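You operate a simulated robot arm through the tools that you are given. There is no shell and no other tool. Be economical: measure what you need, move in short steps, check, and stop when the job is done.

Carry out the task below with a simulated two-armed robot. There is one attempt and no reset: what you move stays moved.

JOB
Pick up the dusty fan from the counter top with one hand, pass it to the other hand and put it on the grey mat. Turn the can tester dial to 4700. Take the contactor from the tester end of the near bench and put it on the white done tray. Take the black stopper from the blue mat and put it on top of the black-finned heat sink. Take the tiny fan and leave it on the bench in front of the steel bath. Fetch the terminal block from the top of the short bench and set it in the inside of the wide orange tray. The order is free. Set down upright: contactor.
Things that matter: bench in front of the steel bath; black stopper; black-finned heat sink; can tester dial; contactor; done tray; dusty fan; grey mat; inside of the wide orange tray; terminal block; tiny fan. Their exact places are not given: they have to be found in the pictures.

Only the result counts: the job must be done as asked and must still hold three seconds after the hand-in. Knocking over, shifting, dropping, spilling or breaking anything else fails it. A push-on lid holds only when it is set on centred and level and pressed home; a screw cap is set on level and turned clockwise until tight.

ROBOT AND FRAMES
Two 7-joint arms with two-finger parallel grippers on one trunk, on a base that drives. Base frame: it is fixed to the floor where the robot stands at the start and does not move with it; the origin is under the middle of the robot, x ahead of it, y to its left, z up; the surface under the hand at the start is at about z = 80.4. Lengths are in cm, angles in rad, forces in N, time in s.
The left shoulder is at the start at [7.7, 18.2, 106.2], the right one opposite. With the tool pointing down near the work surface each hand reaches from about 32 to 76 cm from the robot's upright axis, wherever it stands, measured 20 degrees to its own side. Places, roughly: bench in front of the steel bath (47x21 cm) [-302, 12, 72]; black stopper (5x5x4 cm) [-250, 210, 70]; black-finned heat sink (10x7x5 cm) [-250, 230, 70]; can tester dial [-200, 180, 80]; contactor [-200, 225, 75]; done tray [-200, 225, 75]; dusty fan (12x4x13 cm) [50, 10, 90]; grey mat [-260, 190, 70]; inside of the wide orange tray (18x18 cm) [-174, 416, 72]; terminal block (5x3x3 cm) [-280, 400, 70]; tiny fan (6x6x3 cm) [-280, 390, 70]. Payload 3.91 kg a hand.
The TCP of each hand is the grasp point between the finger pads, 3 cm short of the fingertips. In the tool frame z runs along the fingers and y along their closing line. Largest opening 11 cm; finger width 2, thickness 1; the body of the gripper, 4.8 by 11.2 cm, starts 5.5 cm behind the TCP.
Orientation is that of the tool frame in the base frame, as a unit quaternion [w, x, y, z]. With the fingers straight down and closing along the base's y, the tool's x points along the base's -x, its y along +y and its z along -z.

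CONTROLS
- The arms move only by the tool jog_arm. It takes "left_deltas", "right_deltas" or both (then of equal length, played together; a hand with none holds still); each is text: rows parted by semicolons, each of 7 numbers parted by spaces: the opening, from 0 (shut) to 1 (fully open), then the shift along the base's x, y, z in cm, then the turn, a rotation vector about the base's x, y, z in degrees. In form: fingers dx dy dz rx ry rz; .... A call has 1 to 12 rows; each row is the pose to reach, as a shift and turn from the pose commanded when the call began. Each row takes 0.2 s and may step no farther than 5 cm and 0.15 rad from the row before; otherwise, or with a gripper value out of range, the whole call is refused. Where a pose cannot be reached the arm comes as near as it can. A force on the tool above 40 N (or 10 N above the force at the start of the call, whichever is more), or a blocked arm, ends the call early, and 0.2 s more pass. Each finger travels about 7.2 cm/s and halts on what it meets, pressing with about 44 N; the grip force reading is that of the motor and also rises with nothing between the fingers. The clock runs only during rows and for 0.2 s after the last one: add rows that repeat a pose to give the fingers time. It gives the time, the measured TCP pose, the force on the tool (base axes), the opening and the grip force at its end, in the units of the frame above (readings bear some noise), with the torque about the TCP (base axes, N m) and any sound that the robot's microphone picked up, and new pictures: "pictures" is both (left out), scene, wrist or none (wrist: the cameras of the hands that moved).
- Cameras (640 x 400 px; columns grow to the right, rows downward): "scene" is now at [21.6, 3.46, 125.54]; the picture's right is [0.33, -0.95, 0.00], its down [-0.61, -0.21, -0.76] and it looks along [0.72, 0.25, -0.65] (base axes); focal length 276 px, centre (320, 200). "left" rides on the left gripper at [7.3, -1.7, -10.3] in its tool frame; the picture's right is [0.23, 0.97, 0.00], its down [-0.76, 0.18, -0.62] and it looks along [-0.61, 0.14, 0.78] (tool axes); focal length 222 px, centre (320, 200). "right" rides on the right gripper at [7.3, 1.7, -10.3] in its tool frame; the picture's right is [-0.23, 0.97, 0.00], its down [-0.76, -0.18, -0.62] and it looks along [-0.61, -0.14, 0.78] (tool axes); focal length 222 px, centre (320, 200).
- slide_trunk(by): slides the trunk up (or, below 0, down) by that many cm; the arms and the scene camera ride with it, the base frame stays. It gives what a move gives, with no picture.
- drive_base(legs): drives the robot by 1 to 6 legs, each [ahead, left, turn to the left] in cm, cm and rad, along the robot's own axes; the way and the turn of a leg run together, so that a leg with both is an arc; at most 150 cm and 3.142 rad a leg. The arms and the cameras ride along, it lands a little off, and it stops where it bumps. It gives what a move gives, and a new picture of the scene camera.
- pan_tilt(pan, tilt): turns the head with the scene camera to pan (to the left, within 1.396 rad either way) and tilt (down, from -0.506 to 1.204), counted from straight ahead of the robot. It gives what a move gives, and a new picture of the scene camera.
- point_at(camera, pixels): there is no depth. For up to 12 entries [column, row, z] of the newest picture of that camera ("zoom" is the newest enlarged one), the place [x, y] in the base frame at which the ray of that pixel passes the height z, good to about 0.3 cm, but the place of the scene camera against the robot may be out by one fixed shift of up to 1.8 cm in any direction. It takes no simulated time.
- close_up(camera, box): a new picture of the part [left, top, right, bottom] of that camera's present view, enlarged. It takes no simulated time.
- close_job(): hands the job in; it is judged then, once.

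Keep the steps short. Do not move on a guess: measure, check each grasp and each placing, and mend mistakes. In all there are 124 turns and 260 pictures (those below and enlarged ones count). Leave the grippers open and the arms clear of the work at the hand-in unless told otherwise, and finish with a single line.

The tools are called after "Request:" as name(argument=value, ...) on one line, values as JSON. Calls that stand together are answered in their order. jog_arm: Moves the arms, as the interface text tells. Its arguments: {"type":"object","properties":{"left_deltas":{"type":"string"},"right_deltas":{"type":"string"},"pictures":{"type":"string","enum":["both","scene","wrist","none"]}},"required":[]} The other tools are called the same way: slide_trunk (by) slides the trunk up or down; drive_base (legs) drives the base; pan_tilt (pan, tilt) turns the head that bears the scene camera; point_at (camera, pixels) gives the place at which the rays of pixels pass given heights; close_up (camera, box) takes an enlarged picture of a part of a camera's view; close_job () hands the job in.

At the start:

```text
time: 0.0
left_tool_pos: [38.71, 29.61, 102.49]
left_orientation: [0.0, -0.001, 1.0, 0.0]
left_wrist_force: [0.5, -0.2, -0.3]
left_ft_torque: [0.03, 0.0, 0.0]
left_finger_gap: 10.99
left_grasp_force: 0.1
right_tool_pos: [36.35, -3.11, 106.56]
right_orientation: [0.0, 0.001, 1.0, 0.001]
right_wrist_force: [-0.8, -0.6, -0.4]
right_ft_torque: [0.02, -0.04, -0.06]
right_finger_gap: 11.0
right_grasp_force: 0.1
trunk travel left (down, up): [-32.5, 18.9]
robot x, y, heading: [0.13, -0.1, -0.002]
head pan, tilt: [0.332, 0.707]
```

scene: 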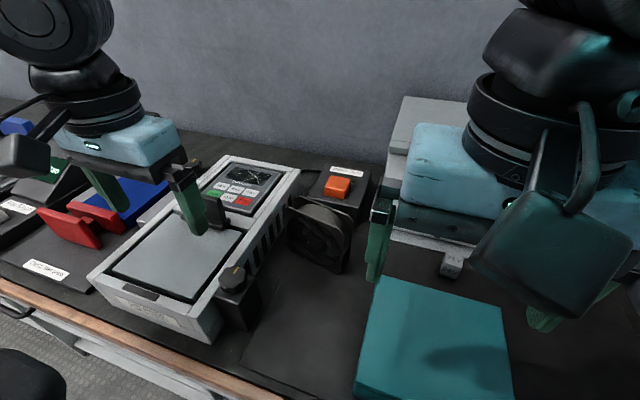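
right: 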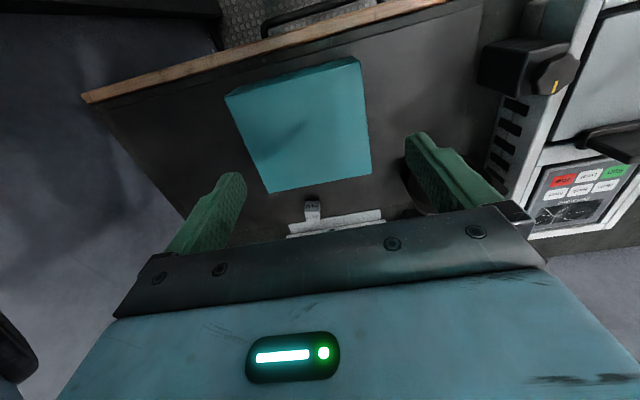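
left: 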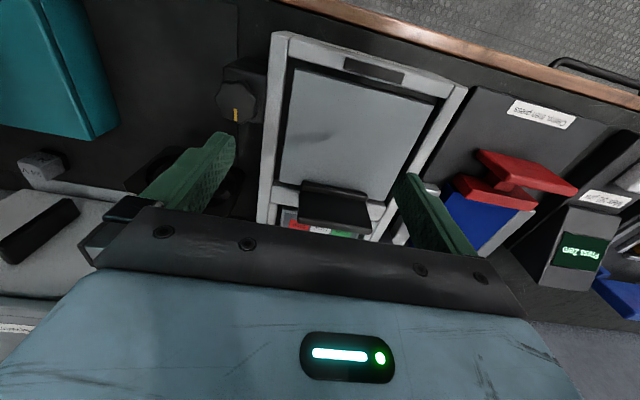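

I look at the fan between the tester and the right hand, enlarged.

Request:
close_up(camera="scene", box=[220, 140, 420, 300])

Request:
point_at(camera="scene", pixels=[[290, 250, 81], [339, 272, 81], [289, 206, 93], [352, 212, 93], [350, 258, 81], [304, 197, 93]])

```text
2.50 times, centred on (320, 220) of scene
```

zoom: 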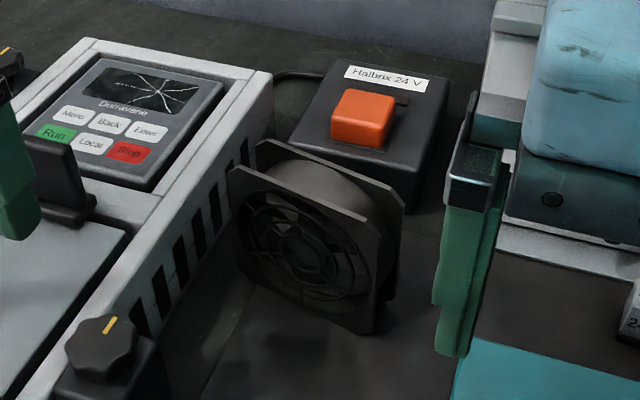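

```text
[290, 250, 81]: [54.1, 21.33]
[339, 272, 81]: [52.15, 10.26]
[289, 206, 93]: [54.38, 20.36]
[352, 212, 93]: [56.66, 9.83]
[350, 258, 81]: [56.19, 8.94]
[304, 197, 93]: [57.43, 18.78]
```

Enlarged corners of the fan: I convert them to scene pixels and measure the front and back top corners.

Request:
point_at(camera="zoom", pixels=[[228, 170, 92], [258, 142, 93.4], [345, 200, 93.4], [375, 218, 93.4], [403, 210, 92], [265, 290, 80.5], [362, 333, 80.5], [386, 310, 80.5], [310, 145, 85], [325, 60, 85], [415, 170, 85]])

Request:
pan_tilt(pan=0.2, tilt=0.9)

```text
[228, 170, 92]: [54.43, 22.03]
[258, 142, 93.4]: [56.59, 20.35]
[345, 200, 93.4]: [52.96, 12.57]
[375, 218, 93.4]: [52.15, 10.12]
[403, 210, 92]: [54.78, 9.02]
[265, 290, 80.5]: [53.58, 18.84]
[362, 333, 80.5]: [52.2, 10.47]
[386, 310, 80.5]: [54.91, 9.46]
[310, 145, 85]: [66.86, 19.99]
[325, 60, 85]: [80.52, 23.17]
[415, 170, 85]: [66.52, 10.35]
```

```text
time: 0.7
left_tool_pos: [38.69, 29.64, 102.61]
left_orientation: [-0.001, -0.001, 1.0, 0.0]
left_wrist_force: [-0.1, 0.0, 0.0]
left_ft_torque: [0.0, 0.01, -0.02]
left_finger_gap: 11.02
left_grasp_force: 0.0
right_tool_pos: [36.33, -3.09, 106.54]
right_orientation: [0.0, 0.001, 1.0, 0.001]
right_wrist_force: [-0.4, 0.4, 0.2]
right_ft_torque: [0.03, 0.01, 0.01]
right_finger_gap: 11.01
right_grasp_force: 0.0
trunk travel left (down, up): [-32.5, 18.9]
robot x, y, heading: [-0.17, 0.06, -0.0]
head pan, tilt: [0.201, 0.901]
```

scene: 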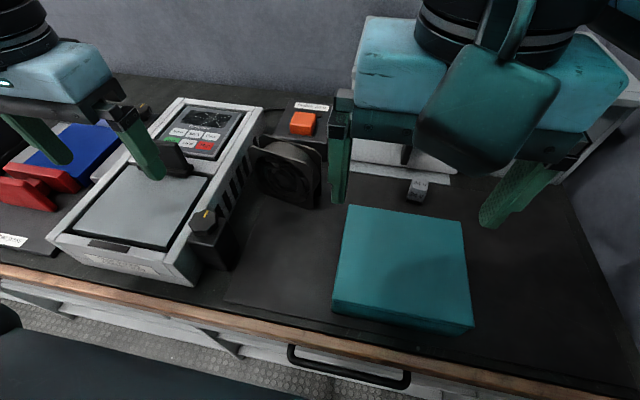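

The fan stands near (54, 15), its broad face turned about 10° from the x axis. I move the left hand over it while turning it 80°, and move the right hand aside.

Request:
jog_arm(left_deltas="1 1.5 -1.4 1 0 0 8; 1 3 -2.8 2 0 0 16; 1 4.6 -4.2 2 0 0 24; 1 6.2 -5.6 2 0 0 32; 1 7.8 -7 2 0 0 40; 1 9.4 -8.4 2 0 0 48; 1 11 -9.8 2 0 0 56; 1 12.5 -11.2 2 0 0 64; 1 14 -12.6 2 0 0 72; 1 15.6 -14 2 0 0 80", right_deltas="1 -1 -3 0 0 0 0; 1 -2 -6 0 0 0 0; 1 -3 -9 0 0 0 0; 1 -3 -12 0 0 0 0; 1 -3 -12 0 0 0 0; 1 -3 -12 0 0 0 0; 1 -3 -12 0 0 0 0; 1 -3 -12 0 0 0 0; 1 -3 -12 0 0 0 0; 1 -3 -12 0 0 0 0")

```text
time: 3.1
left_tool_pos: [54.55, 21.02, 104.2]
left_orientation: [-0.003, -0.652, 0.758, -0.005]
left_wrist_force: [-0.1, 0.0, 0.0]
left_ft_torque: [0.01, 0.0, 0.03]
left_finger_gap: 11.02
left_grasp_force: 0.1
left hand out of reach, approached as far as the arm can: row 10
right_tool_pos: [33.41, -11.59, 106.18]
right_orientation: [-0.01, -0.038, 0.999, -0.01]
right_wrist_force: [0.4, 0.1, 1.1]
right_ft_torque: [-0.04, -0.02, 0.0]
right_finger_gap: 11.0
right_grasp_force: 0.1
trunk travel left (down, up): [-32.5, 18.9]
robot x, y, heading: [-0.1, 0.03, 0.019]
head pan, tilt: [0.201, 0.901]
stopped in row 10 (left hand): the arm was blocked; the commanded pose is now the measured one
```

scene: 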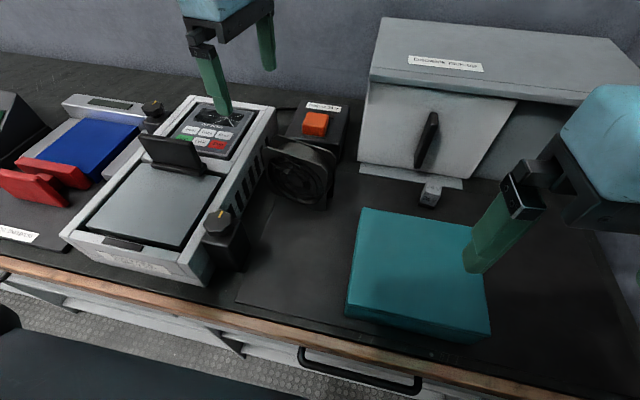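
right: 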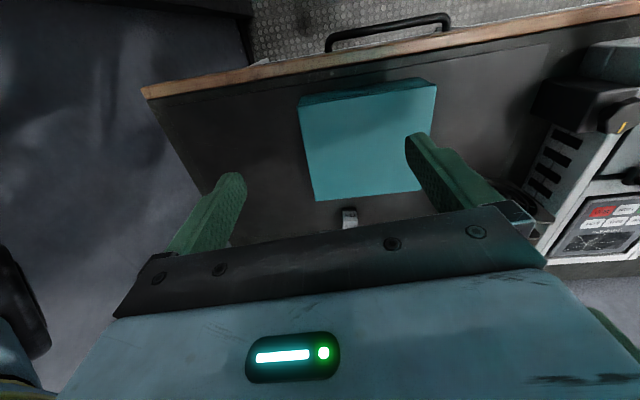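
left: 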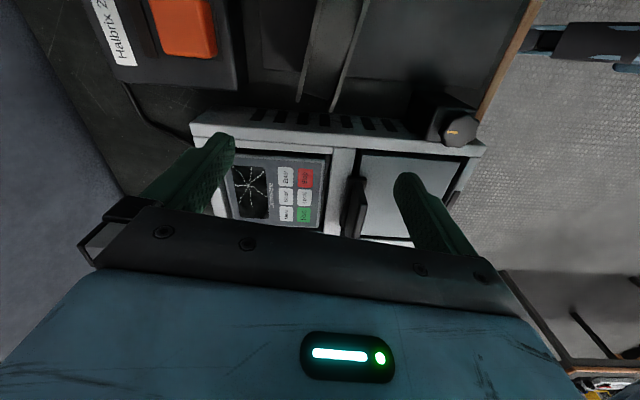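

The left hand stopped at y = 21, near a reach limit. The fan is about 6 cm to its right, so I shift the base right by 6 cm with the hands high above everything.

Request:
drive_base(legs=[[0, -6, -0.02]])

Request:
jog_arm(left_deltas="1 0 0 0 0 0 0", pictures="wrist")

```text
time: 3.9
left_tool_pos: [54.2, 20.1, 104.42]
left_orientation: [-0.002, -0.653, 0.758, -0.004]
left_wrist_force: [0.3, 0.1, 0.9]
left_ft_torque: [0.02, -0.02, -0.02]
left_finger_gap: 10.99
left_grasp_force: 0.2
right_tool_pos: [32.56, -11.88, 106.23]
right_orientation: [-0.009, -0.052, 0.999, -0.01]
right_wrist_force: [0.0, 0.3, 0.0]
right_ft_torque: [0.0, 0.0, 0.02]
right_finger_gap: 11.0
right_grasp_force: 0.1
trunk travel left (down, up): [-32.5, 18.9]
robot x, y, heading: [0.07, -0.05, 0.024]
head pan, tilt: [0.201, 0.901]
stopped in leg 1: the robot was blocked; the commanded pose is now the measured one
```

scene: 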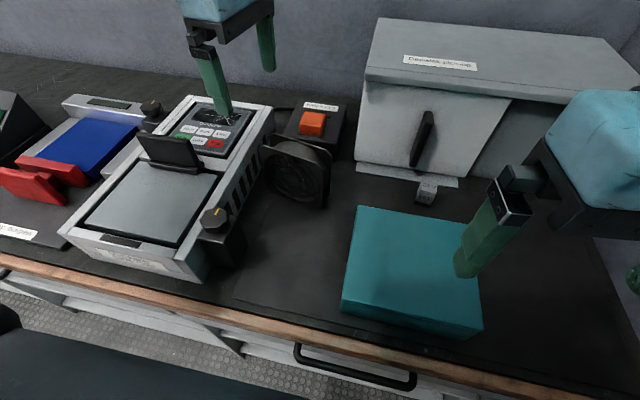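

```text
time: 4.3
left_tool_pos: [54.17, 20.15, 104.3]
left_orientation: [-0.004, -0.652, 0.758, -0.005]
left_wrist_force: [0.1, 0.5, -0.6]
left_ft_torque: [0.0, 0.05, 0.03]
left_finger_gap: 10.99
left_grasp_force: 0.0
right_tool_pos: [32.62, -11.75, 106.19]
right_orientation: [-0.011, -0.05, 0.999, -0.011]
right_wrist_force: [-0.2, -0.8, -0.3]
right_ft_torque: [0.02, 0.03, 0.01]
right_finger_gap: 11.02
right_grasp_force: 0.0
trunk travel left (down, up): [-32.5, 18.9]
robot x, y, heading: [-0.22, -0.57, 0.018]
head pan, tilt: [0.201, 0.901]
```

left: 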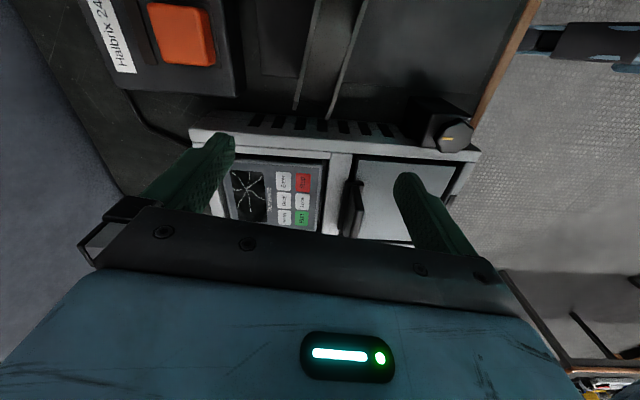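

The robot is blocked on its right, most likely by the right elbow against the side wall (grey panel at the right edge). I bring the right hand back left a little and try moving the left hand on.

Request:
jog_arm(left_deltas="1 0 0 0 0 0 0; 1 0 0 0 0 0 0; 1 0 -1.5 0 0 0 0; 1 0 -3 0 0 0 0; 1 0 -4.5 0 0 0 0", right_deltas="1 0 3 0 0 0 0; 1 0 6 0 0 0 3; 1 0 6 0 0 0 5; 1 0 6 0 0 0 5; 1 0 6 0 0 0 5")

Request:
pan_tilt(pan=-1.2, tilt=0.6)

```text
time: 5.5
left_tool_pos: [54.6, 18.75, 104.38]
left_orientation: [0.0, -0.651, 0.759, 0.002]
left_wrist_force: [-0.1, 0.3, 0.0]
left_ft_torque: [-0.01, 0.05, -0.01]
left_finger_gap: 11.02
left_grasp_force: 0.1
left hand out of reach, approached as far as the arm can: row 3, 4, 5
right_tool_pos: [32.9, -7.12, 105.77]
right_orientation: [-0.011, -0.09, 0.996, -0.004]
right_wrist_force: [-0.6, -0.5, -0.6]
right_ft_torque: [-0.02, 0.0, 0.02]
right_finger_gap: 10.99
right_grasp_force: 0.1
trunk travel left (down, up): [-32.5, 18.9]
robot x, y, heading: [0.19, -0.14, 0.019]
head pan, tilt: [0.201, 0.901]
```

scene: 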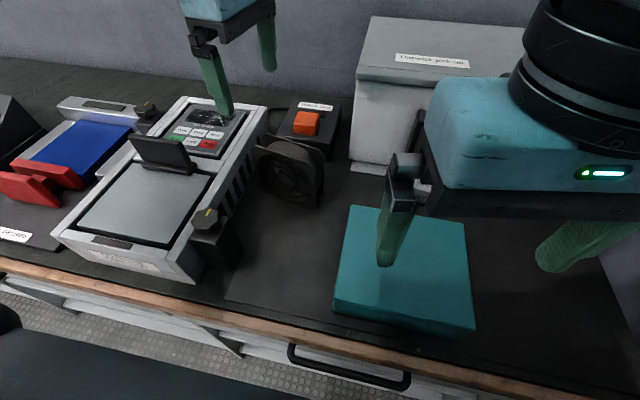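
right: 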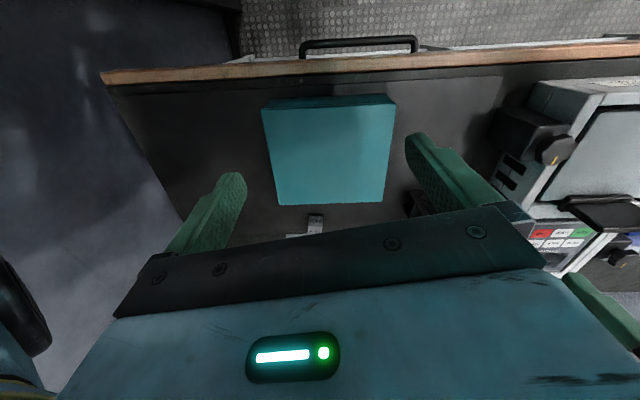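
left: 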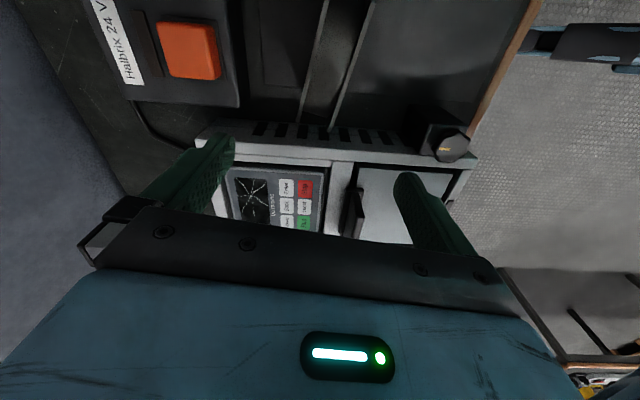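

```text
time: 7.1
left_tool_pos: [54.71, 18.79, 104.37]
left_orientation: [0.0, -0.652, 0.759, 0.001]
left_wrist_force: [1.0, 0.0, -0.2]
left_ft_torque: [0.02, -0.03, 0.0]
left_finger_gap: 11.02
left_grasp_force: 0.0
right_tool_pos: [32.97, -7.17, 106.05]
right_orientation: [-0.011, -0.09, 0.996, -0.005]
right_wrist_force: [-0.6, -0.3, -0.5]
right_ft_torque: [0.0, 0.03, 0.0]
right_finger_gap: 11.0
right_grasp_force: 0.1
trunk travel left (down, up): [-32.5, 18.9]
robot x, y, heading: [0.2, -0.06, 0.022]
head pan, tilt: [-1.201, 0.6]
```

scene: 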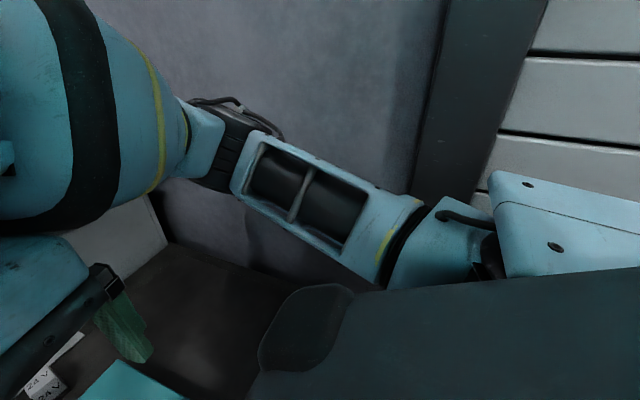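

The side wall is right next to the right arm, so the base cannot go right. I try the other half-turn for the left hand (camera to the far side from the wall): first back to 0°, then to -100°.

Request:
jog_arm(left_deltas="1 0 0 0 0 0 -8; 1 0 0 0 0 0 -16; 1 0 0 0 0 0 -24; 1 0 0 0 0 0 -32; 1 0 0 0 0 0 -40; 1 0 0 0 0 0 -48; 1 0 0 0 0 0 -56; 1 0 0 0 0 0 -64; 1 0 0 0 0 0 -72; 1 0 0 0 0 0 -80; 1 0 0 0 0 0 -88; 1 0 0 0 0 0 -96", pictures="none")

Request:
jog_arm(left_deltas="1 0 0 0 0 0 -8; 1 0 0 0 0 0 -16; 1 0 0 0 0 0 -24; 1 0 0 0 0 0 -32; 1 0 0 0 0 0 -40; 1 0 0 0 0 0 -48; 1 0 0 0 0 0 -56; 1 0 0 0 0 0 -64; 1 0 0 0 0 0 -72; 1 0 0 0 0 0 -80; 1 0 -1.5 0 0 0 -86; 1 0 -3 0 0 0 -86", pictures="wrist")

Request:
pan_tilt(pan=0.2, tilt=0.8)

```text
time: 9.7
left_tool_pos: [54.77, 18.77, 104.35]
left_orientation: [0.0, 0.127, 0.992, 0.0]
left_wrist_force: [0.0, 0.1, 0.0]
left_ft_torque: [0.01, -0.02, -0.04]
left_finger_gap: 11.03
left_grasp_force: 0.1
right_tool_pos: [32.98, -7.11, 105.91]
right_orientation: [-0.012, -0.09, 0.996, -0.005]
right_wrist_force: [0.3, 0.8, 0.3]
right_ft_torque: [-0.01, -0.01, 0.0]
right_finger_gap: 11.0
right_grasp_force: 0.0
trunk travel left (down, up): [-32.5, 18.9]
robot x, y, heading: [0.12, -0.31, 0.018]
head pan, tilt: [-1.201, 0.6]
```

```text
time: 12.3
left_tool_pos: [54.22, 18.18, 104.15]
left_orientation: [0.001, 0.771, 0.637, 0.001]
left_wrist_force: [0.1, 0.4, -0.2]
left_ft_torque: [0.01, 0.01, -0.01]
left_finger_gap: 11.0
left_grasp_force: 0.2
left hand out of reach, approached as far as the arm can: row 11, 12
right_tool_pos: [33.08, -7.15, 105.97]
right_orientation: [-0.012, -0.089, 0.996, -0.005]
right_wrist_force: [0.5, 0.0, 0.2]
right_ft_torque: [-0.03, 0.01, -0.01]
right_finger_gap: 10.98
right_grasp_force: 0.0
trunk travel left (down, up): [-32.5, 18.9]
robot x, y, heading: [0.18, -0.39, 0.015]
head pan, tilt: [-1.201, 0.6]
```

left: 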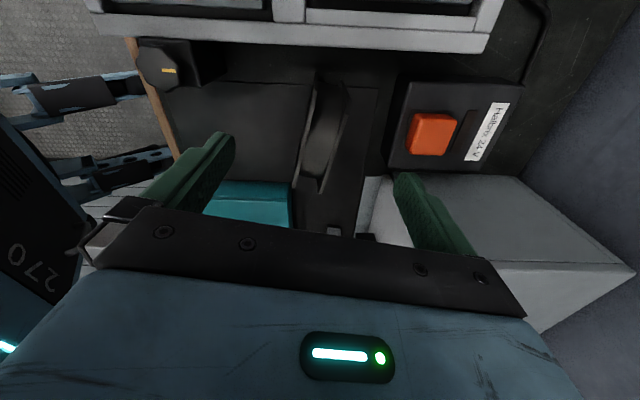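

```text
time: 13.8
left_tool_pos: [54.1, 18.13, 104.19]
left_orientation: [0.001, 0.77, 0.638, 0.0]
left_wrist_force: [-0.3, 0.1, -0.3]
left_ft_torque: [0.0, -0.01, 0.0]
left_finger_gap: 11.0
left_grasp_force: 0.0
right_tool_pos: [33.01, -7.18, 105.71]
right_orientation: [-0.011, -0.091, 0.996, -0.005]
right_wrist_force: [-0.3, 0.7, -0.3]
right_ft_torque: [0.01, 0.02, -0.02]
right_finger_gap: 11.0
right_grasp_force: 0.0
trunk travel left (down, up): [-32.5, 18.9]
robot x, y, heading: [0.29, -0.76, 0.021]
head pan, tilt: [0.201, 0.799]
```

scene: 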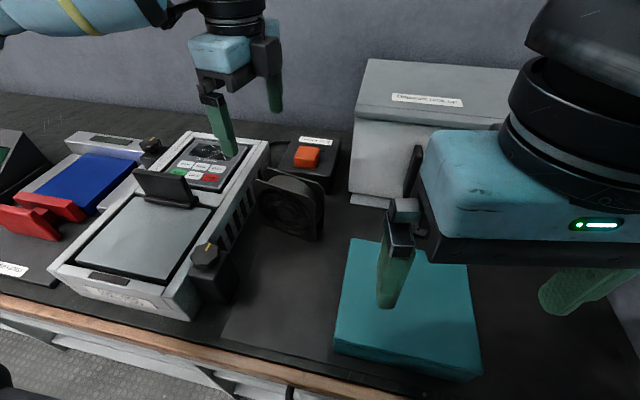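

Both turns stop at y ≈ 18, so the left arm cannot reach inward there. The right hand will do it, with the base shifted left. I look left first to see whether that way is free.

Request:
jog_arm(left_deltas="1 -4 2 2 0 0 8; 1 -8 4 4 0 0 16; 1 -12 6 6 0 0 24; 1 -16 8 8 0 0 32; 1 -18 10 9 0 0 40; 1 -18 11 9 0 0 48; 1 -18 11 9 0 0 56; 1 -18 11 9 0 0 64; 1 -18 11 9 0 0 72; 1 -18 11 9 0 0 80; 1 -18 11 9 0 0 88; 1 -18 11 9 0 0 96", right_deltas="1 0 0 0 0 0 0; 1 0 0 1 0 0 0; 1 0 0 2 0 0 0; 1 0 0 3 0 0 0; 1 0 0 3 0 0 0; 1 0 0 3 0 0 0; 1 0 0 3 0 0 0; 1 0 0 3 0 0 0; 1 0 0 3 0 0 0; 1 0 0 3 0 0 0; 1 0 0 3 0 0 0; 1 0 0 3 0 0 0", pictures="none")

Request:
pan_tilt(pan=1.2, tilt=0.5)

```text
time: 16.4
left_tool_pos: [36.01, 29.21, 113.29]
left_orientation: [0.001, 0.04, 0.999, 0.001]
left_wrist_force: [0.3, -0.4, 0.0]
left_ft_torque: [0.02, 0.0, 0.01]
left_finger_gap: 10.97
left_grasp_force: 0.1
right_tool_pos: [32.96, -7.24, 108.8]
right_orientation: [-0.013, -0.09, 0.996, -0.005]
right_wrist_force: [0.3, 0.7, -0.1]
right_ft_torque: [0.0, 0.01, 0.0]
right_finger_gap: 11.0
right_grasp_force: 0.0
trunk travel left (down, up): [-32.5, 18.9]
robot x, y, heading: [0.19, -0.38, 0.017]
head pan, tilt: [0.201, 0.799]
```

```text
time: 17.7
left_tool_pos: [35.89, 29.27, 113.25]
left_orientation: [0.0, 0.041, 0.999, 0.0]
left_wrist_force: [-0.5, 0.5, 0.2]
left_ft_torque: [0.01, 0.02, 0.02]
left_finger_gap: 11.0
left_grasp_force: 0.0
right_tool_pos: [32.97, -7.19, 108.83]
right_orientation: [-0.013, -0.089, 0.996, -0.004]
right_wrist_force: [0.4, -0.5, 0.6]
right_ft_torque: [0.01, 0.02, 0.02]
right_finger_gap: 10.98
right_grasp_force: 0.0
trunk travel left (down, up): [-32.5, 18.9]
robot x, y, heading: [0.24, -0.34, 0.016]
head pan, tilt: [1.201, 0.499]
```

scene: 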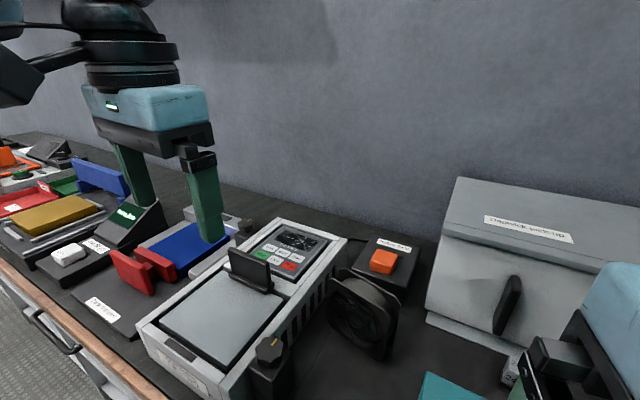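

Request:
close_up(camera="scene", box=[0, 0, 640, 400])

```text
1.00 times, centred on (320, 200) of scene (not enlarged: the box is as wide or as high as the picture)
```

zoom: 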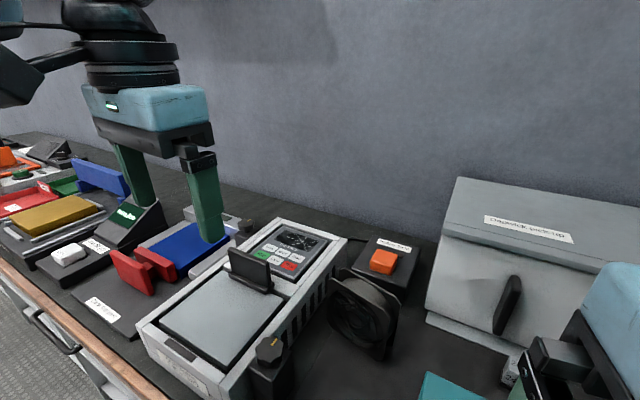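

Request:
pan_tilt(pan=1.3, tilt=0.6)

Request:
point_at(camera="scene", pixels=[[320, 200, 80], [60, 390, 80], [600, 390, 80]])

```text
time: 18.3
left_tool_pos: [36.13, 29.17, 113.24]
left_orientation: [0.0, 0.042, 0.999, 0.001]
left_wrist_force: [0.3, -0.6, -0.2]
left_ft_torque: [0.01, -0.02, 0.02]
left_finger_gap: 11.01
left_grasp_force: 0.0
right_tool_pos: [32.88, -7.22, 108.55]
right_orientation: [-0.015, -0.09, 0.996, -0.008]
right_wrist_force: [0.2, 0.0, -1.2]
right_ft_torque: [0.0, 0.01, -0.04]
right_finger_gap: 11.01
right_grasp_force: 0.1
trunk travel left (down, up): [-32.5, 18.9]
robot x, y, heading: [0.25, -0.48, 0.018]
head pan, tilt: [1.3, 0.6]
```

scene: 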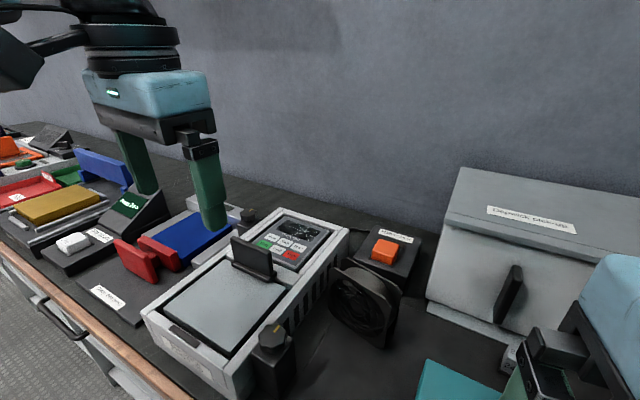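

```text
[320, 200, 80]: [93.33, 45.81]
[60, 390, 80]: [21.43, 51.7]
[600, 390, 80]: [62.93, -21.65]
```

The counter and floor to the left look free and all things there are low. I drive left 34 cm with the hands high (tips above z = 105).

Request:
drive_base(legs=[[0, 34, -0.02]])

Request:
pan_tilt(pan=-0.3, tilt=0.8)

```text
time: 21.9
left_tool_pos: [36.43, 62.73, 113.36]
left_orientation: [0.0, 0.051, 0.999, 0.001]
left_wrist_force: [0.6, 0.4, -0.2]
left_ft_torque: [-0.01, 0.03, -0.02]
left_finger_gap: 11.0
left_grasp_force: 0.0
right_tool_pos: [32.63, 26.36, 108.52]
right_orientation: [-0.015, -0.079, 0.997, -0.009]
right_wrist_force: [-0.2, 0.0, 0.5]
right_ft_torque: [0.0, -0.01, 0.01]
right_finger_gap: 11.02
right_grasp_force: 0.0
trunk travel left (down, up): [-32.5, 18.9]
robot x, y, heading: [-0.29, 33.81, -0.003]
head pan, tilt: [1.3, 0.6]
```

scene: 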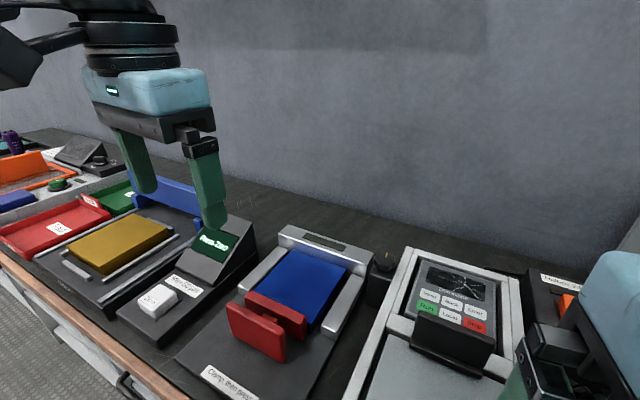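

```text
time: 23.6
left_tool_pos: [36.34, 62.72, 113.3]
left_orientation: [0.0, 0.05, 0.999, 0.001]
left_wrist_force: [-0.6, 0.1, 0.3]
left_ft_torque: [0.0, -0.02, 0.0]
left_finger_gap: 11.01
left_grasp_force: 0.0
right_tool_pos: [32.66, 26.34, 108.55]
right_orientation: [-0.016, -0.079, 0.997, -0.008]
right_wrist_force: [-0.9, -0.5, 1.0]
right_ft_torque: [-0.03, -0.02, 0.04]
right_finger_gap: 10.99
right_grasp_force: 0.0
trunk travel left (down, up): [-32.5, 18.9]
robot x, y, heading: [-0.49, 33.52, -0.001]
head pan, tilt: [-0.3, 0.799]
```

scene: 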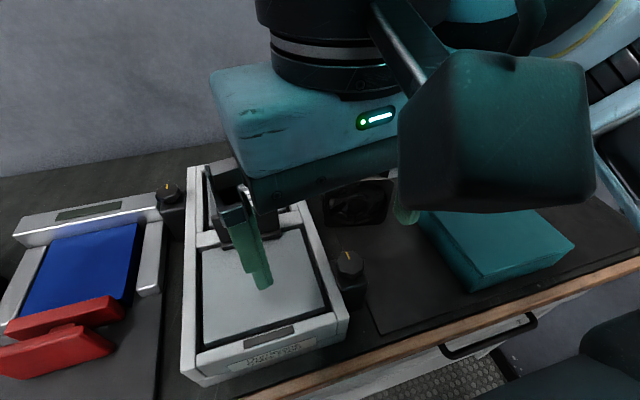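

Now the right hand goes over the fan at about (54, 15.5), turning by +71°.

Request:
jog_arm(right_deltas="1 2.4 -1.2 0 0 0 7.9; 1 4.8 -2.4 0 0 0 15.8; 1 7.2 -3.6 0 0 0 23.7; 1 9.6 -4.8 0 0 0 31.6; 1 12 -6 0 0 0 39.5; 1 14.4 -7.2 0 0 0 47.4; 1 16.8 -8.4 0 0 0 55.3; 1 19.2 -9.6 0 0 0 63.2; 1 21.6 -10.8 -2 0 0 71; 1 21.6 -10.8 -4 0 0 71")

```text
time: 25.8
left_tool_pos: [36.38, 62.8, 113.4]
left_orientation: [0.0, 0.051, 0.999, 0.0]
left_wrist_force: [0.9, 0.3, -0.4]
left_ft_torque: [0.02, -0.01, 0.0]
left_finger_gap: 10.97
left_grasp_force: 0.1
right_tool_pos: [41.65, 21.84, 104.32]
right_orientation: [-0.007, -0.642, 0.766, -0.015]
right_wrist_force: [-0.9, 0.6, 0.4]
right_ft_torque: [0.0, 0.0, -0.01]
right_finger_gap: 11.03
right_grasp_force: 0.0
right hand out of reach, approached as far as the arm can: row 7, 8, 9, 10
trunk travel left (down, up): [-32.5, 18.9]
robot x, y, heading: [-0.22, 34.21, -0.005]
head pan, tilt: [-0.3, 0.799]
```

scene: 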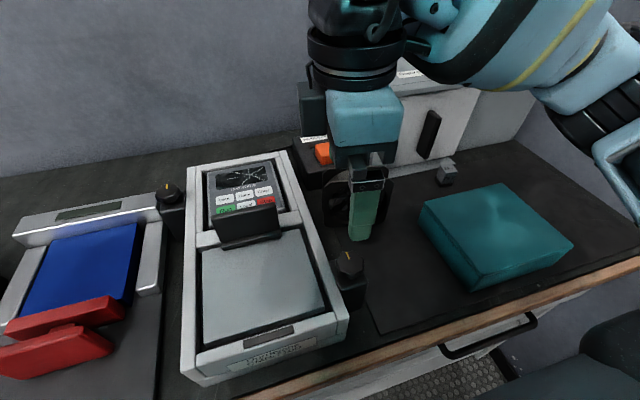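
right: 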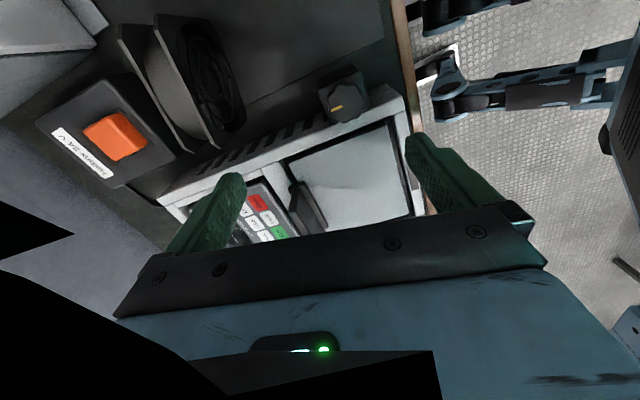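

The arm stalls with this turn. I turn the hand the other way round (to -100°) at this place and then advance.

Request:
jog_arm(right_deltas="1 -1 0 2 0 0 -8; 1 -2 0 3 0 0 -16; 1 -2 0 3 0 0 -24; 1 -2 0 3 0 0 -32; 1 -2 0 3 0 0 -40; 1 -2 0 3 0 0 -48; 1 -2 0 3 0 0 -56; 1 -2 0 3 0 0 -64; 1 -2 0 3 0 0 -72; 1 -2 0 3 0 0 -80; 1 -2 0 3 0 0 -88; 1 -2 0 3 0 0 -96", pictures="none")

Request:
jog_arm(right_deltas="1 1.4 -.6 0 0 0 -8; 1 2.8 -1.2 0 0 0 -16; 1 4.2 -1.8 0 0 0 -24; 1 5.6 -2.4 0 0 0 -32; 1 7 -3 0 0 0 -40; 1 8.4 -3.6 0 0 0 -48; 1 9.8 -4.2 0 0 0 -56; 1 11.2 -4.8 0 0 0 -64; 1 12.6 -5.4 0 0 0 -72; 1 14 -6 0 0 0 -80; 1 14.7 -6.3 0 0 0 -84; 1 14.7 -6.3 -1 0 0 -84")

```text
time: 28.4
left_tool_pos: [36.31, 62.79, 113.3]
left_orientation: [0.0, 0.05, 0.999, 0.001]
left_wrist_force: [0.4, -0.1, -1.2]
left_ft_torque: [0.0, -0.01, -0.02]
left_finger_gap: 10.99
left_grasp_force: 0.1
right_tool_pos: [40.14, 21.72, 107.86]
right_orientation: [-0.017, 0.141, 0.99, -0.005]
right_wrist_force: [-0.6, 1.0, -0.5]
right_ft_torque: [0.0, -0.02, 0.01]
right_finger_gap: 10.98
right_grasp_force: 0.1
trunk travel left (down, up): [-32.5, 18.9]
robot x, y, heading: [-0.29, 34.09, -0.005]
head pan, tilt: [-0.3, 0.799]
```

```text
time: 31.0
left_tool_pos: [36.3, 62.64, 113.23]
left_orientation: [0.0, 0.05, 0.999, 0.001]
left_wrist_force: [-0.1, -0.6, -0.4]
left_ft_torque: [0.02, -0.03, -0.01]
left_finger_gap: 11.0
left_grasp_force: 0.1
right_tool_pos: [54.71, 15.43, 107.03]
right_orientation: [-0.016, 0.766, 0.643, 0.009]
right_wrist_force: [-0.3, -0.8, 0.2]
right_ft_torque: [-0.02, -0.01, 0.01]
right_finger_gap: 11.03
right_grasp_force: 0.1
trunk travel left (down, up): [-32.5, 18.9]
robot x, y, heading: [-0.39, 33.72, 0.001]
head pan, tilt: [-0.3, 0.799]
```

scene: 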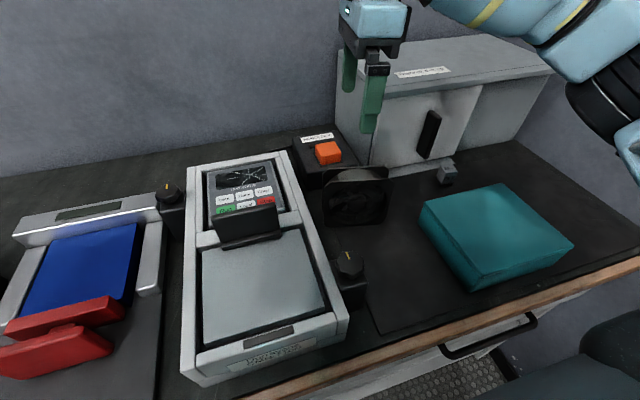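
right: 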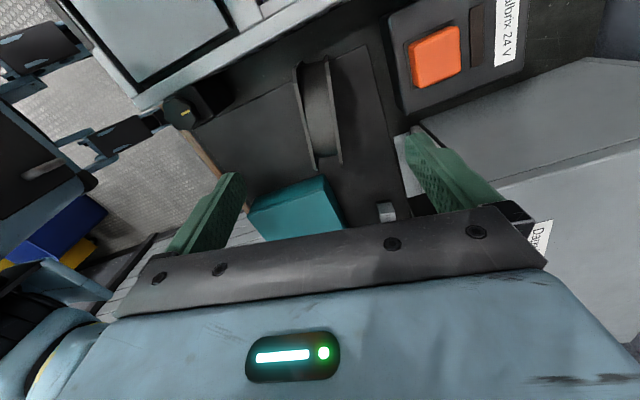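

Now the hand is over at (54.7, 15.4). I enlarge the fan in the right wrist view and measure its top edges.

Request:
close_up(camera="right", box=[240, 40, 400, 180])

Request:
point_at(camera="right", pixels=[[297, 68, 93], [304, 110, 93], [312, 166, 93], [328, 60, 93], [334, 110, 93], [341, 163, 93], [320, 110, 93]])

```text
2.86 times, centred on (320, 110) of right
```

zoom: 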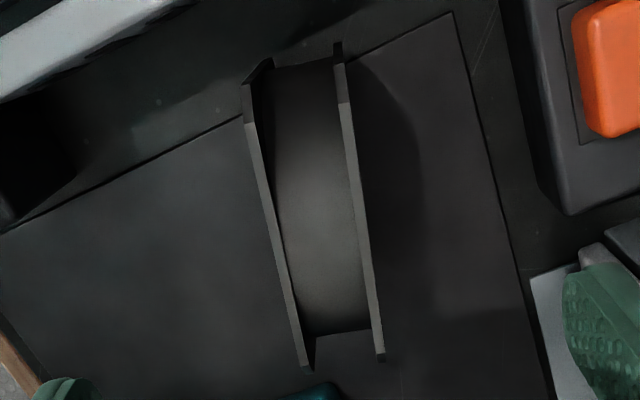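

```text
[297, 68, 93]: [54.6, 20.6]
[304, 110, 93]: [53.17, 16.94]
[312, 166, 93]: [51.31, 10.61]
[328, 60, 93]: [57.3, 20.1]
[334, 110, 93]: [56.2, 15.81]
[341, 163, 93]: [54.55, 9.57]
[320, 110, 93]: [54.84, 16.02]
```

Request:
point_at(camera="zoom", pixels=[[246, 90, 93.4], [305, 365, 93.4], [275, 240, 93.4], [344, 90, 93.4], [380, 358, 93.4], [362, 230, 93.4], [250, 90, 92.5], [303, 365, 92.5]])

Request:
close_up(camera="scene", box=[290, 140, 420, 240])

Request:
point_at(camera="zoom", pixels=[[320, 200, 92]])

```text
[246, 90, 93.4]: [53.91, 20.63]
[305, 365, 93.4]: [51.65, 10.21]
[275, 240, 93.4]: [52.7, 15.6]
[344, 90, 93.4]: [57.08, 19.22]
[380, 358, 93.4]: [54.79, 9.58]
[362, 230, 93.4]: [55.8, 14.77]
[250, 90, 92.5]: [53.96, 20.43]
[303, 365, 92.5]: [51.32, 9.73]
```

```text
4.00 times, centred on (355, 190) of scene
```

zoom: 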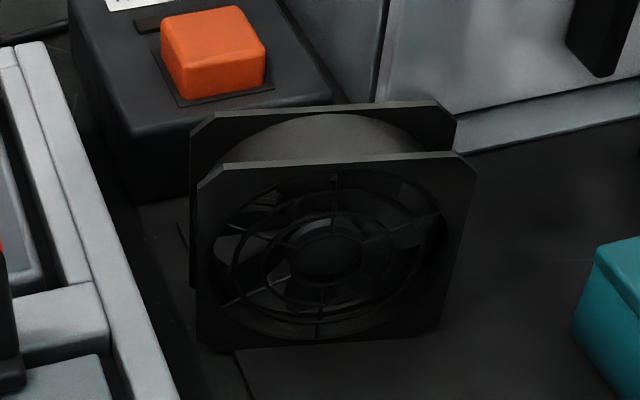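

```text
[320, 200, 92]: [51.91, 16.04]
```

The fan's top is centred near (54.3, 15.2), turned about 13°. I turn the hand 3° more, narrow the fingers to 8 cm and go down so the pads cover the top 5 cm of the rim.

Request:
jog_arm(right_deltas=".75 -.4 -.2 0 0 0 -3; .75 -.4 -.2 -4 0 0 -3; .75 -.4 -.2 -8 0 0 -3; .75 -.4 -.2 -11 0 0 -3", pictures="both")

```text
time: 32.0
left_tool_pos: [36.39, 62.94, 113.33]
left_orientation: [-0.001, 0.051, 0.999, 0.001]
left_wrist_force: [-0.1, -0.6, -0.1]
left_ft_torque: [0.01, 0.02, 0.03]
left_finger_gap: 10.99
left_grasp_force: 0.0
right_tool_pos: [54.55, 15.16, 95.81]
right_orientation: [-0.016, 0.783, 0.622, 0.009]
right_wrist_force: [-0.5, -0.7, 0.4]
right_ft_torque: [-0.04, 0.02, 0.01]
right_finger_gap: 8.26
right_grasp_force: 0.0
trunk travel left (down, up): [-32.5, 18.9]
robot x, y, heading: [-0.34, 34.1, -0.001]
head pan, tilt: [-0.3, 0.799]
```

scene: 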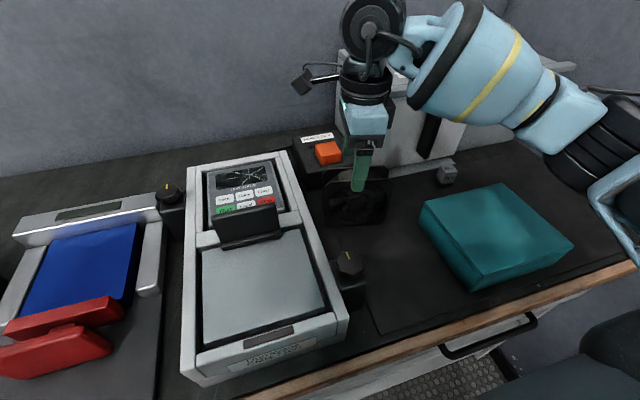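
right: 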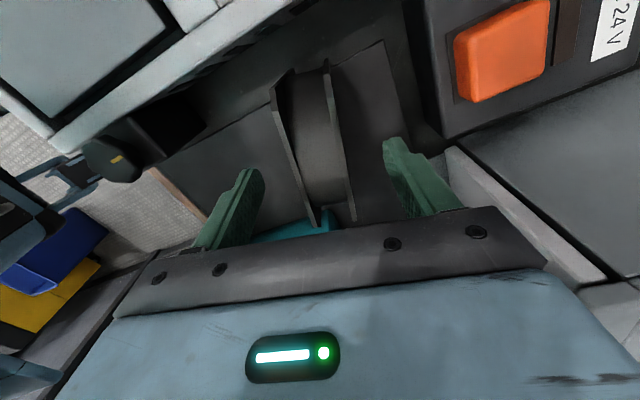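

The rim (columns 300–347) sits midway between the fingers. I go down 4.5 cm more and close.

Request:
jog_arm(right_deltas=".75 0 0 -2.5 0 0 0; .75 0 0 -4.5 0 0 0; 0.2 0 0 -4.5 0 0 0; 0 0 0 -4.5 0 0 0; 0 0 0 -4.5 0 0 0; 0 0 0 -4.5 0 0 0", pictures="wrist")

```text
time: 33.4
left_tool_pos: [36.33, 62.77, 113.23]
left_orientation: [0.001, 0.051, 0.999, 0.001]
left_wrist_force: [-0.1, 0.9, -0.1]
left_ft_torque: [0.01, 0.01, 0.01]
left_finger_gap: 10.99
left_grasp_force: 0.0
right_tool_pos: [54.48, 15.15, 91.24]
right_orientation: [-0.016, 0.782, 0.623, 0.009]
right_wrist_force: [-0.9, 0.0, 0.7]
right_ft_torque: [0.07, 0.03, -0.01]
right_finger_gap: 3.77
right_grasp_force: 43.7
trunk travel left (down, up): [-32.5, 18.9]
robot x, y, heading: [0.03, 33.71, -0.002]
head pan, tilt: [-0.3, 0.799]
```

right: 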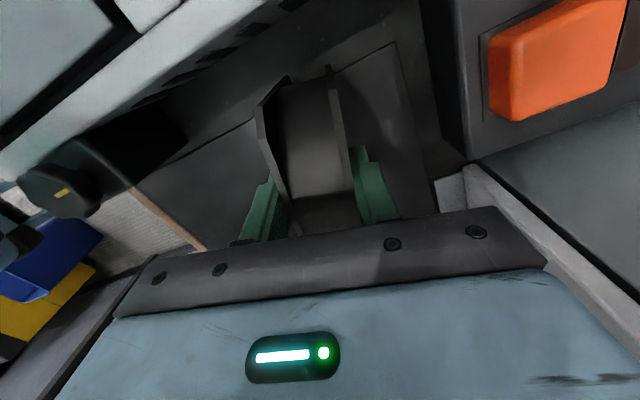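

Held (gap 3.8 cm, 44 N). Lift 16 cm.

Request:
jog_arm(right_deltas="0 0 0 2 0 0 0; 0 0 0 5 0 0 0; 0 0 0 9 0 0 0; 0 0 0 13 0 0 0; 0 -1 -2 16 0 0 0; 0 -3 -5 18 0 0 0; 0 -3 -5 18 0 0 0", pictures="both")

```text
time: 35.0
left_tool_pos: [36.42, 62.77, 113.23]
left_orientation: [0.001, 0.051, 0.999, 0.0]
left_wrist_force: [0.6, -0.4, -1.3]
left_ft_torque: [-0.03, 0.0, 0.0]
left_finger_gap: 11.0
left_grasp_force: 0.2
right_tool_pos: [51.36, 10.31, 109.37]
right_orientation: [-0.016, 0.783, 0.622, 0.009]
right_wrist_force: [-0.2, -0.5, -3.1]
right_ft_torque: [-0.01, 0.01, -0.01]
right_finger_gap: 3.78
right_grasp_force: 44.4
trunk travel left (down, up): [-32.5, 18.9]
robot x, y, heading: [0.1, 33.99, -0.003]
head pan, tilt: [-0.3, 0.799]
```

scene: 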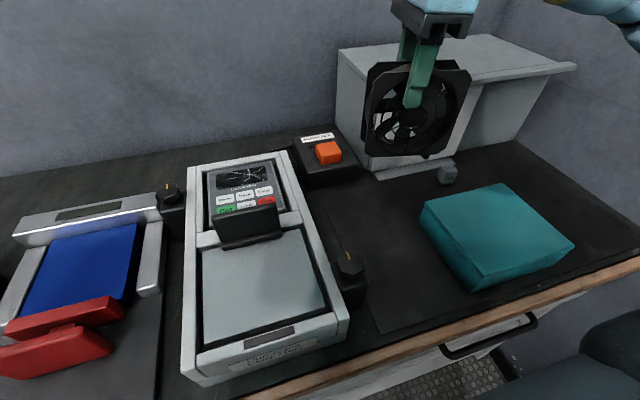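
right: 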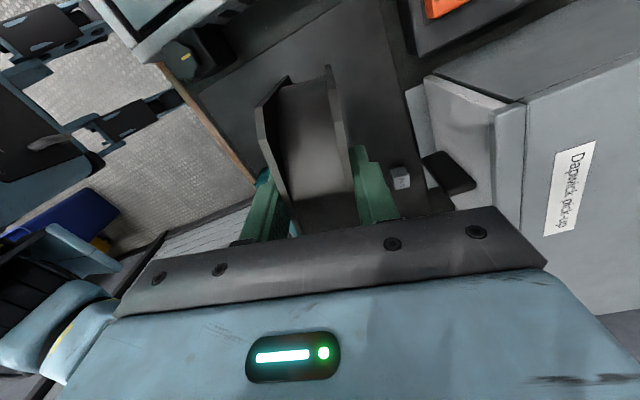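

Fan is up. I back away from the counter to get free room for the handover and a look around.

Request:
drive_base(legs=[[-45, 0, 0]])

Request:
pan_tilt(pan=1.39, tilt=0.35)

```text
time: 37.7
left_tool_pos: [-8.54, 62.81, 113.3]
left_orientation: [0.0, 0.051, 0.999, 0.001]
left_wrist_force: [1.2, -0.4, 0.0]
left_ft_torque: [-0.01, -0.03, -0.01]
left_finger_gap: 10.99
left_grasp_force: 0.0
right_tool_pos: [6.39, 10.27, 109.31]
right_orientation: [-0.015, 0.783, 0.622, 0.009]
right_wrist_force: [-0.1, 0.3, -3.0]
right_ft_torque: [0.04, 0.0, -0.03]
right_finger_gap: 3.8
right_grasp_force: 43.7
trunk travel left (down, up): [-32.5, 18.9]
robot x, y, heading: [-45.44, 34.26, -0.008]
head pan, tilt: [-0.3, 0.799]
```

scene: 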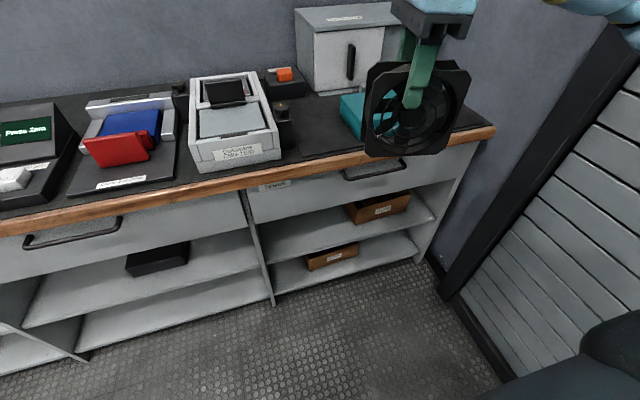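

```text
time: 39.4
left_tool_pos: [-8.53, 62.77, 113.35]
left_orientation: [0.001, 0.053, 0.999, 0.001]
left_wrist_force: [-0.5, 0.3, -0.2]
left_ft_torque: [-0.01, -0.01, 0.02]
left_finger_gap: 10.98
left_grasp_force: 0.0
right_tool_pos: [6.47, 10.25, 109.23]
right_orientation: [-0.015, 0.783, 0.622, 0.009]
right_wrist_force: [0.4, -0.6, -1.9]
right_ft_torque: [0.03, -0.01, 0.05]
right_finger_gap: 3.77
right_grasp_force: 44.0
trunk travel left (down, up): [-32.5, 18.9]
robot x, y, heading: [-45.08, 33.76, -0.005]
head pan, tilt: [1.389, 0.351]
```

scene: 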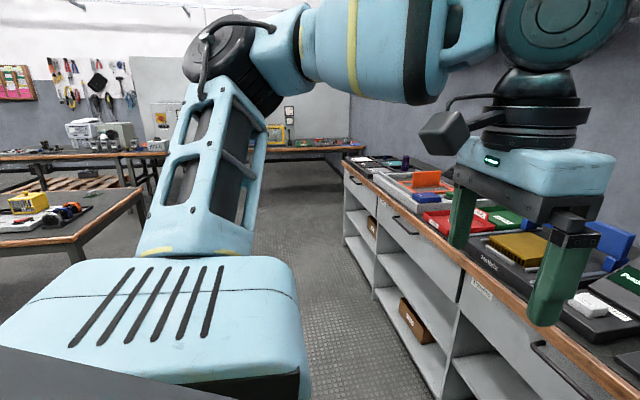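

Free room all around. I bring the right hand with the fan inward (squaring it), while the left hand yaws by -84° out to the left.

Request:
jog_arm(right_deltas="0 -1.2 1.6 0 0 0 1.3; 0 -2.4 3.2 0 0 0 2.6; 0 -3.6 4.8 0 0 0 3.9; 0 -4.8 6.4 0 0 0 5.2; 0 -6 8 0 0 0 6.5; 0 -7.2 9.6 0 0 0 7.8; 0 -8.4 11.2 0 0 0 9.1; 0 -9.6 12.8 0 0 0 10.4; 0 -10.8 14.4 0 0 0 12; 0 -12 16 0 0 0 13", left_deltas="1 0 1 0 0 0 -8.4; 1 0 2 0 0 0 -16.8; 1 0 3 0 0 0 -25.2; 1 0 4 0 0 0 -33.6; 1 0 5 0 0 0 -42; 1 0 6 0 0 0 -50.4; 1 0 7 0 0 0 -58.8; 1 0 8 0 0 0 -67.2; 1 0 9 0 0 0 -75.6; 1 0 10 0 0 0 -84", pictures="none")

Request:
pan_tilt(pan=0.1, tilt=0.4)

```text
time: 41.6
left_tool_pos: [-8.48, 73.02, 113.28]
left_orientation: [0.0, 0.708, 0.706, 0.0]
left_wrist_force: [-0.6, -0.3, -0.5]
left_ft_torque: [-0.01, 0.0, 0.02]
left_finger_gap: 10.98
left_grasp_force: 0.0
right_tool_pos: [-5.61, 26.37, 109.1]
right_orientation: [-0.016, 0.708, 0.706, 0.006]
right_wrist_force: [0.6, -0.4, -2.8]
right_ft_torque: [0.01, -0.01, 0.0]
right_finger_gap: 3.76
right_grasp_force: 43.6
trunk travel left (down, up): [-32.5, 18.9]
robot x, y, heading: [-45.32, 33.87, -0.004]
head pan, tilt: [1.389, 0.351]
```

```text
time: 43.1
left_tool_pos: [-8.38, 72.97, 113.11]
left_orientation: [0.0, 0.707, 0.707, 0.0]
left_wrist_force: [0.3, -0.3, 0.8]
left_ft_torque: [-0.01, 0.01, -0.02]
left_finger_gap: 10.99
left_grasp_force: 0.1
right_tool_pos: [-5.55, 26.4, 109.11]
right_orientation: [-0.016, 0.708, 0.706, 0.007]
right_wrist_force: [0.4, -0.9, -3.1]
right_ft_torque: [0.04, 0.0, -0.02]
right_finger_gap: 3.76
right_grasp_force: 43.9
trunk travel left (down, up): [-32.5, 18.9]
robot x, y, heading: [-45.32, 34.03, -0.004]
head pan, tilt: [0.099, 0.4]
```

scene: 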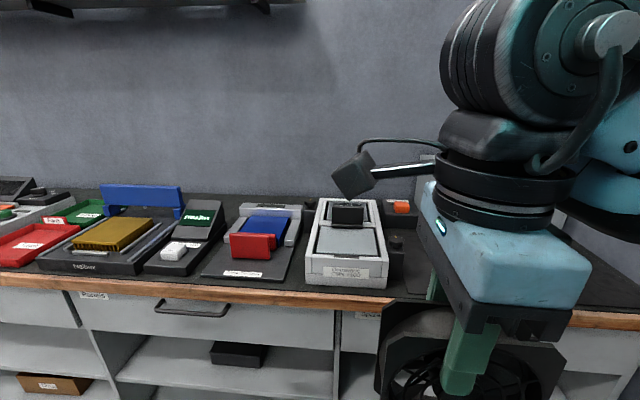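

Fan is squared at (-5.6, 26.4), its middle at z ≈ 105. Now I roll the left hand to point to the right (-y), well clear of the fan.

Request:
jog_arm(left_deltas="1 0 -1 -1 -8.2 0 0; 1 0 -2 -2 -16.4 0 0; 1 0 -3 -3 -24.6 0 0; 1 0 -4 -4 -32.8 0 0; 1 0 -5 -5 -41 0 0; 1 0 -6 -6 -49.2 0 0; 1 0 -7 -7 -57.4 0 0; 1 0 -8 -8 -65.6 0 0; 1 0 -9 -9 -73.8 0 0; 1 0 -10 -9.6 -82 0 0; 1 0 -11 -9.6 -90 0 0", pictures="both")

```text
time: 45.5
left_tool_pos: [-8.42, 61.82, 103.58]
left_orientation: [0.501, 0.5, 0.501, -0.499]
left_wrist_force: [0.1, 0.7, -0.4]
left_ft_torque: [0.0, 0.0, -0.04]
left_finger_gap: 11.02
left_grasp_force: 0.0
right_tool_pos: [-5.5, 26.35, 109.13]
right_orientation: [-0.017, 0.708, 0.706, 0.007]
right_wrist_force: [-0.2, -0.1, -3.5]
right_ft_torque: [0.03, 0.01, -0.02]
right_finger_gap: 3.78
right_grasp_force: 43.5
trunk travel left (down, up): [-32.5, 18.9]
robot x, y, heading: [-45.1, 33.76, -0.003]
head pan, tilt: [0.099, 0.4]
```

scene: 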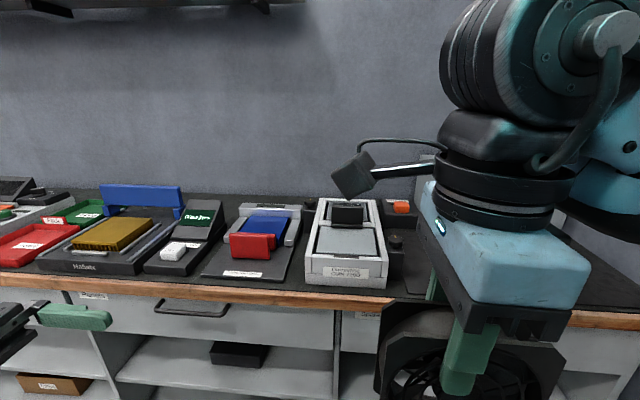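
left: 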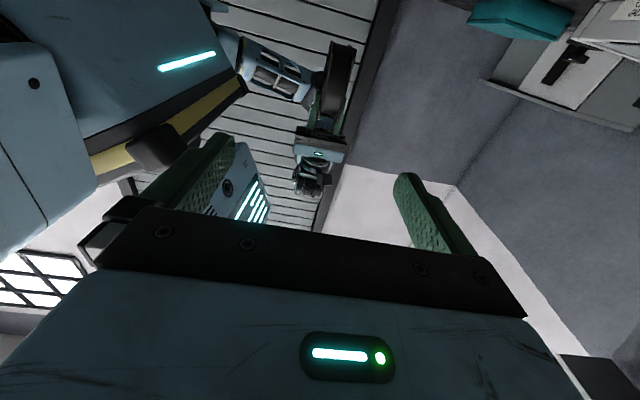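

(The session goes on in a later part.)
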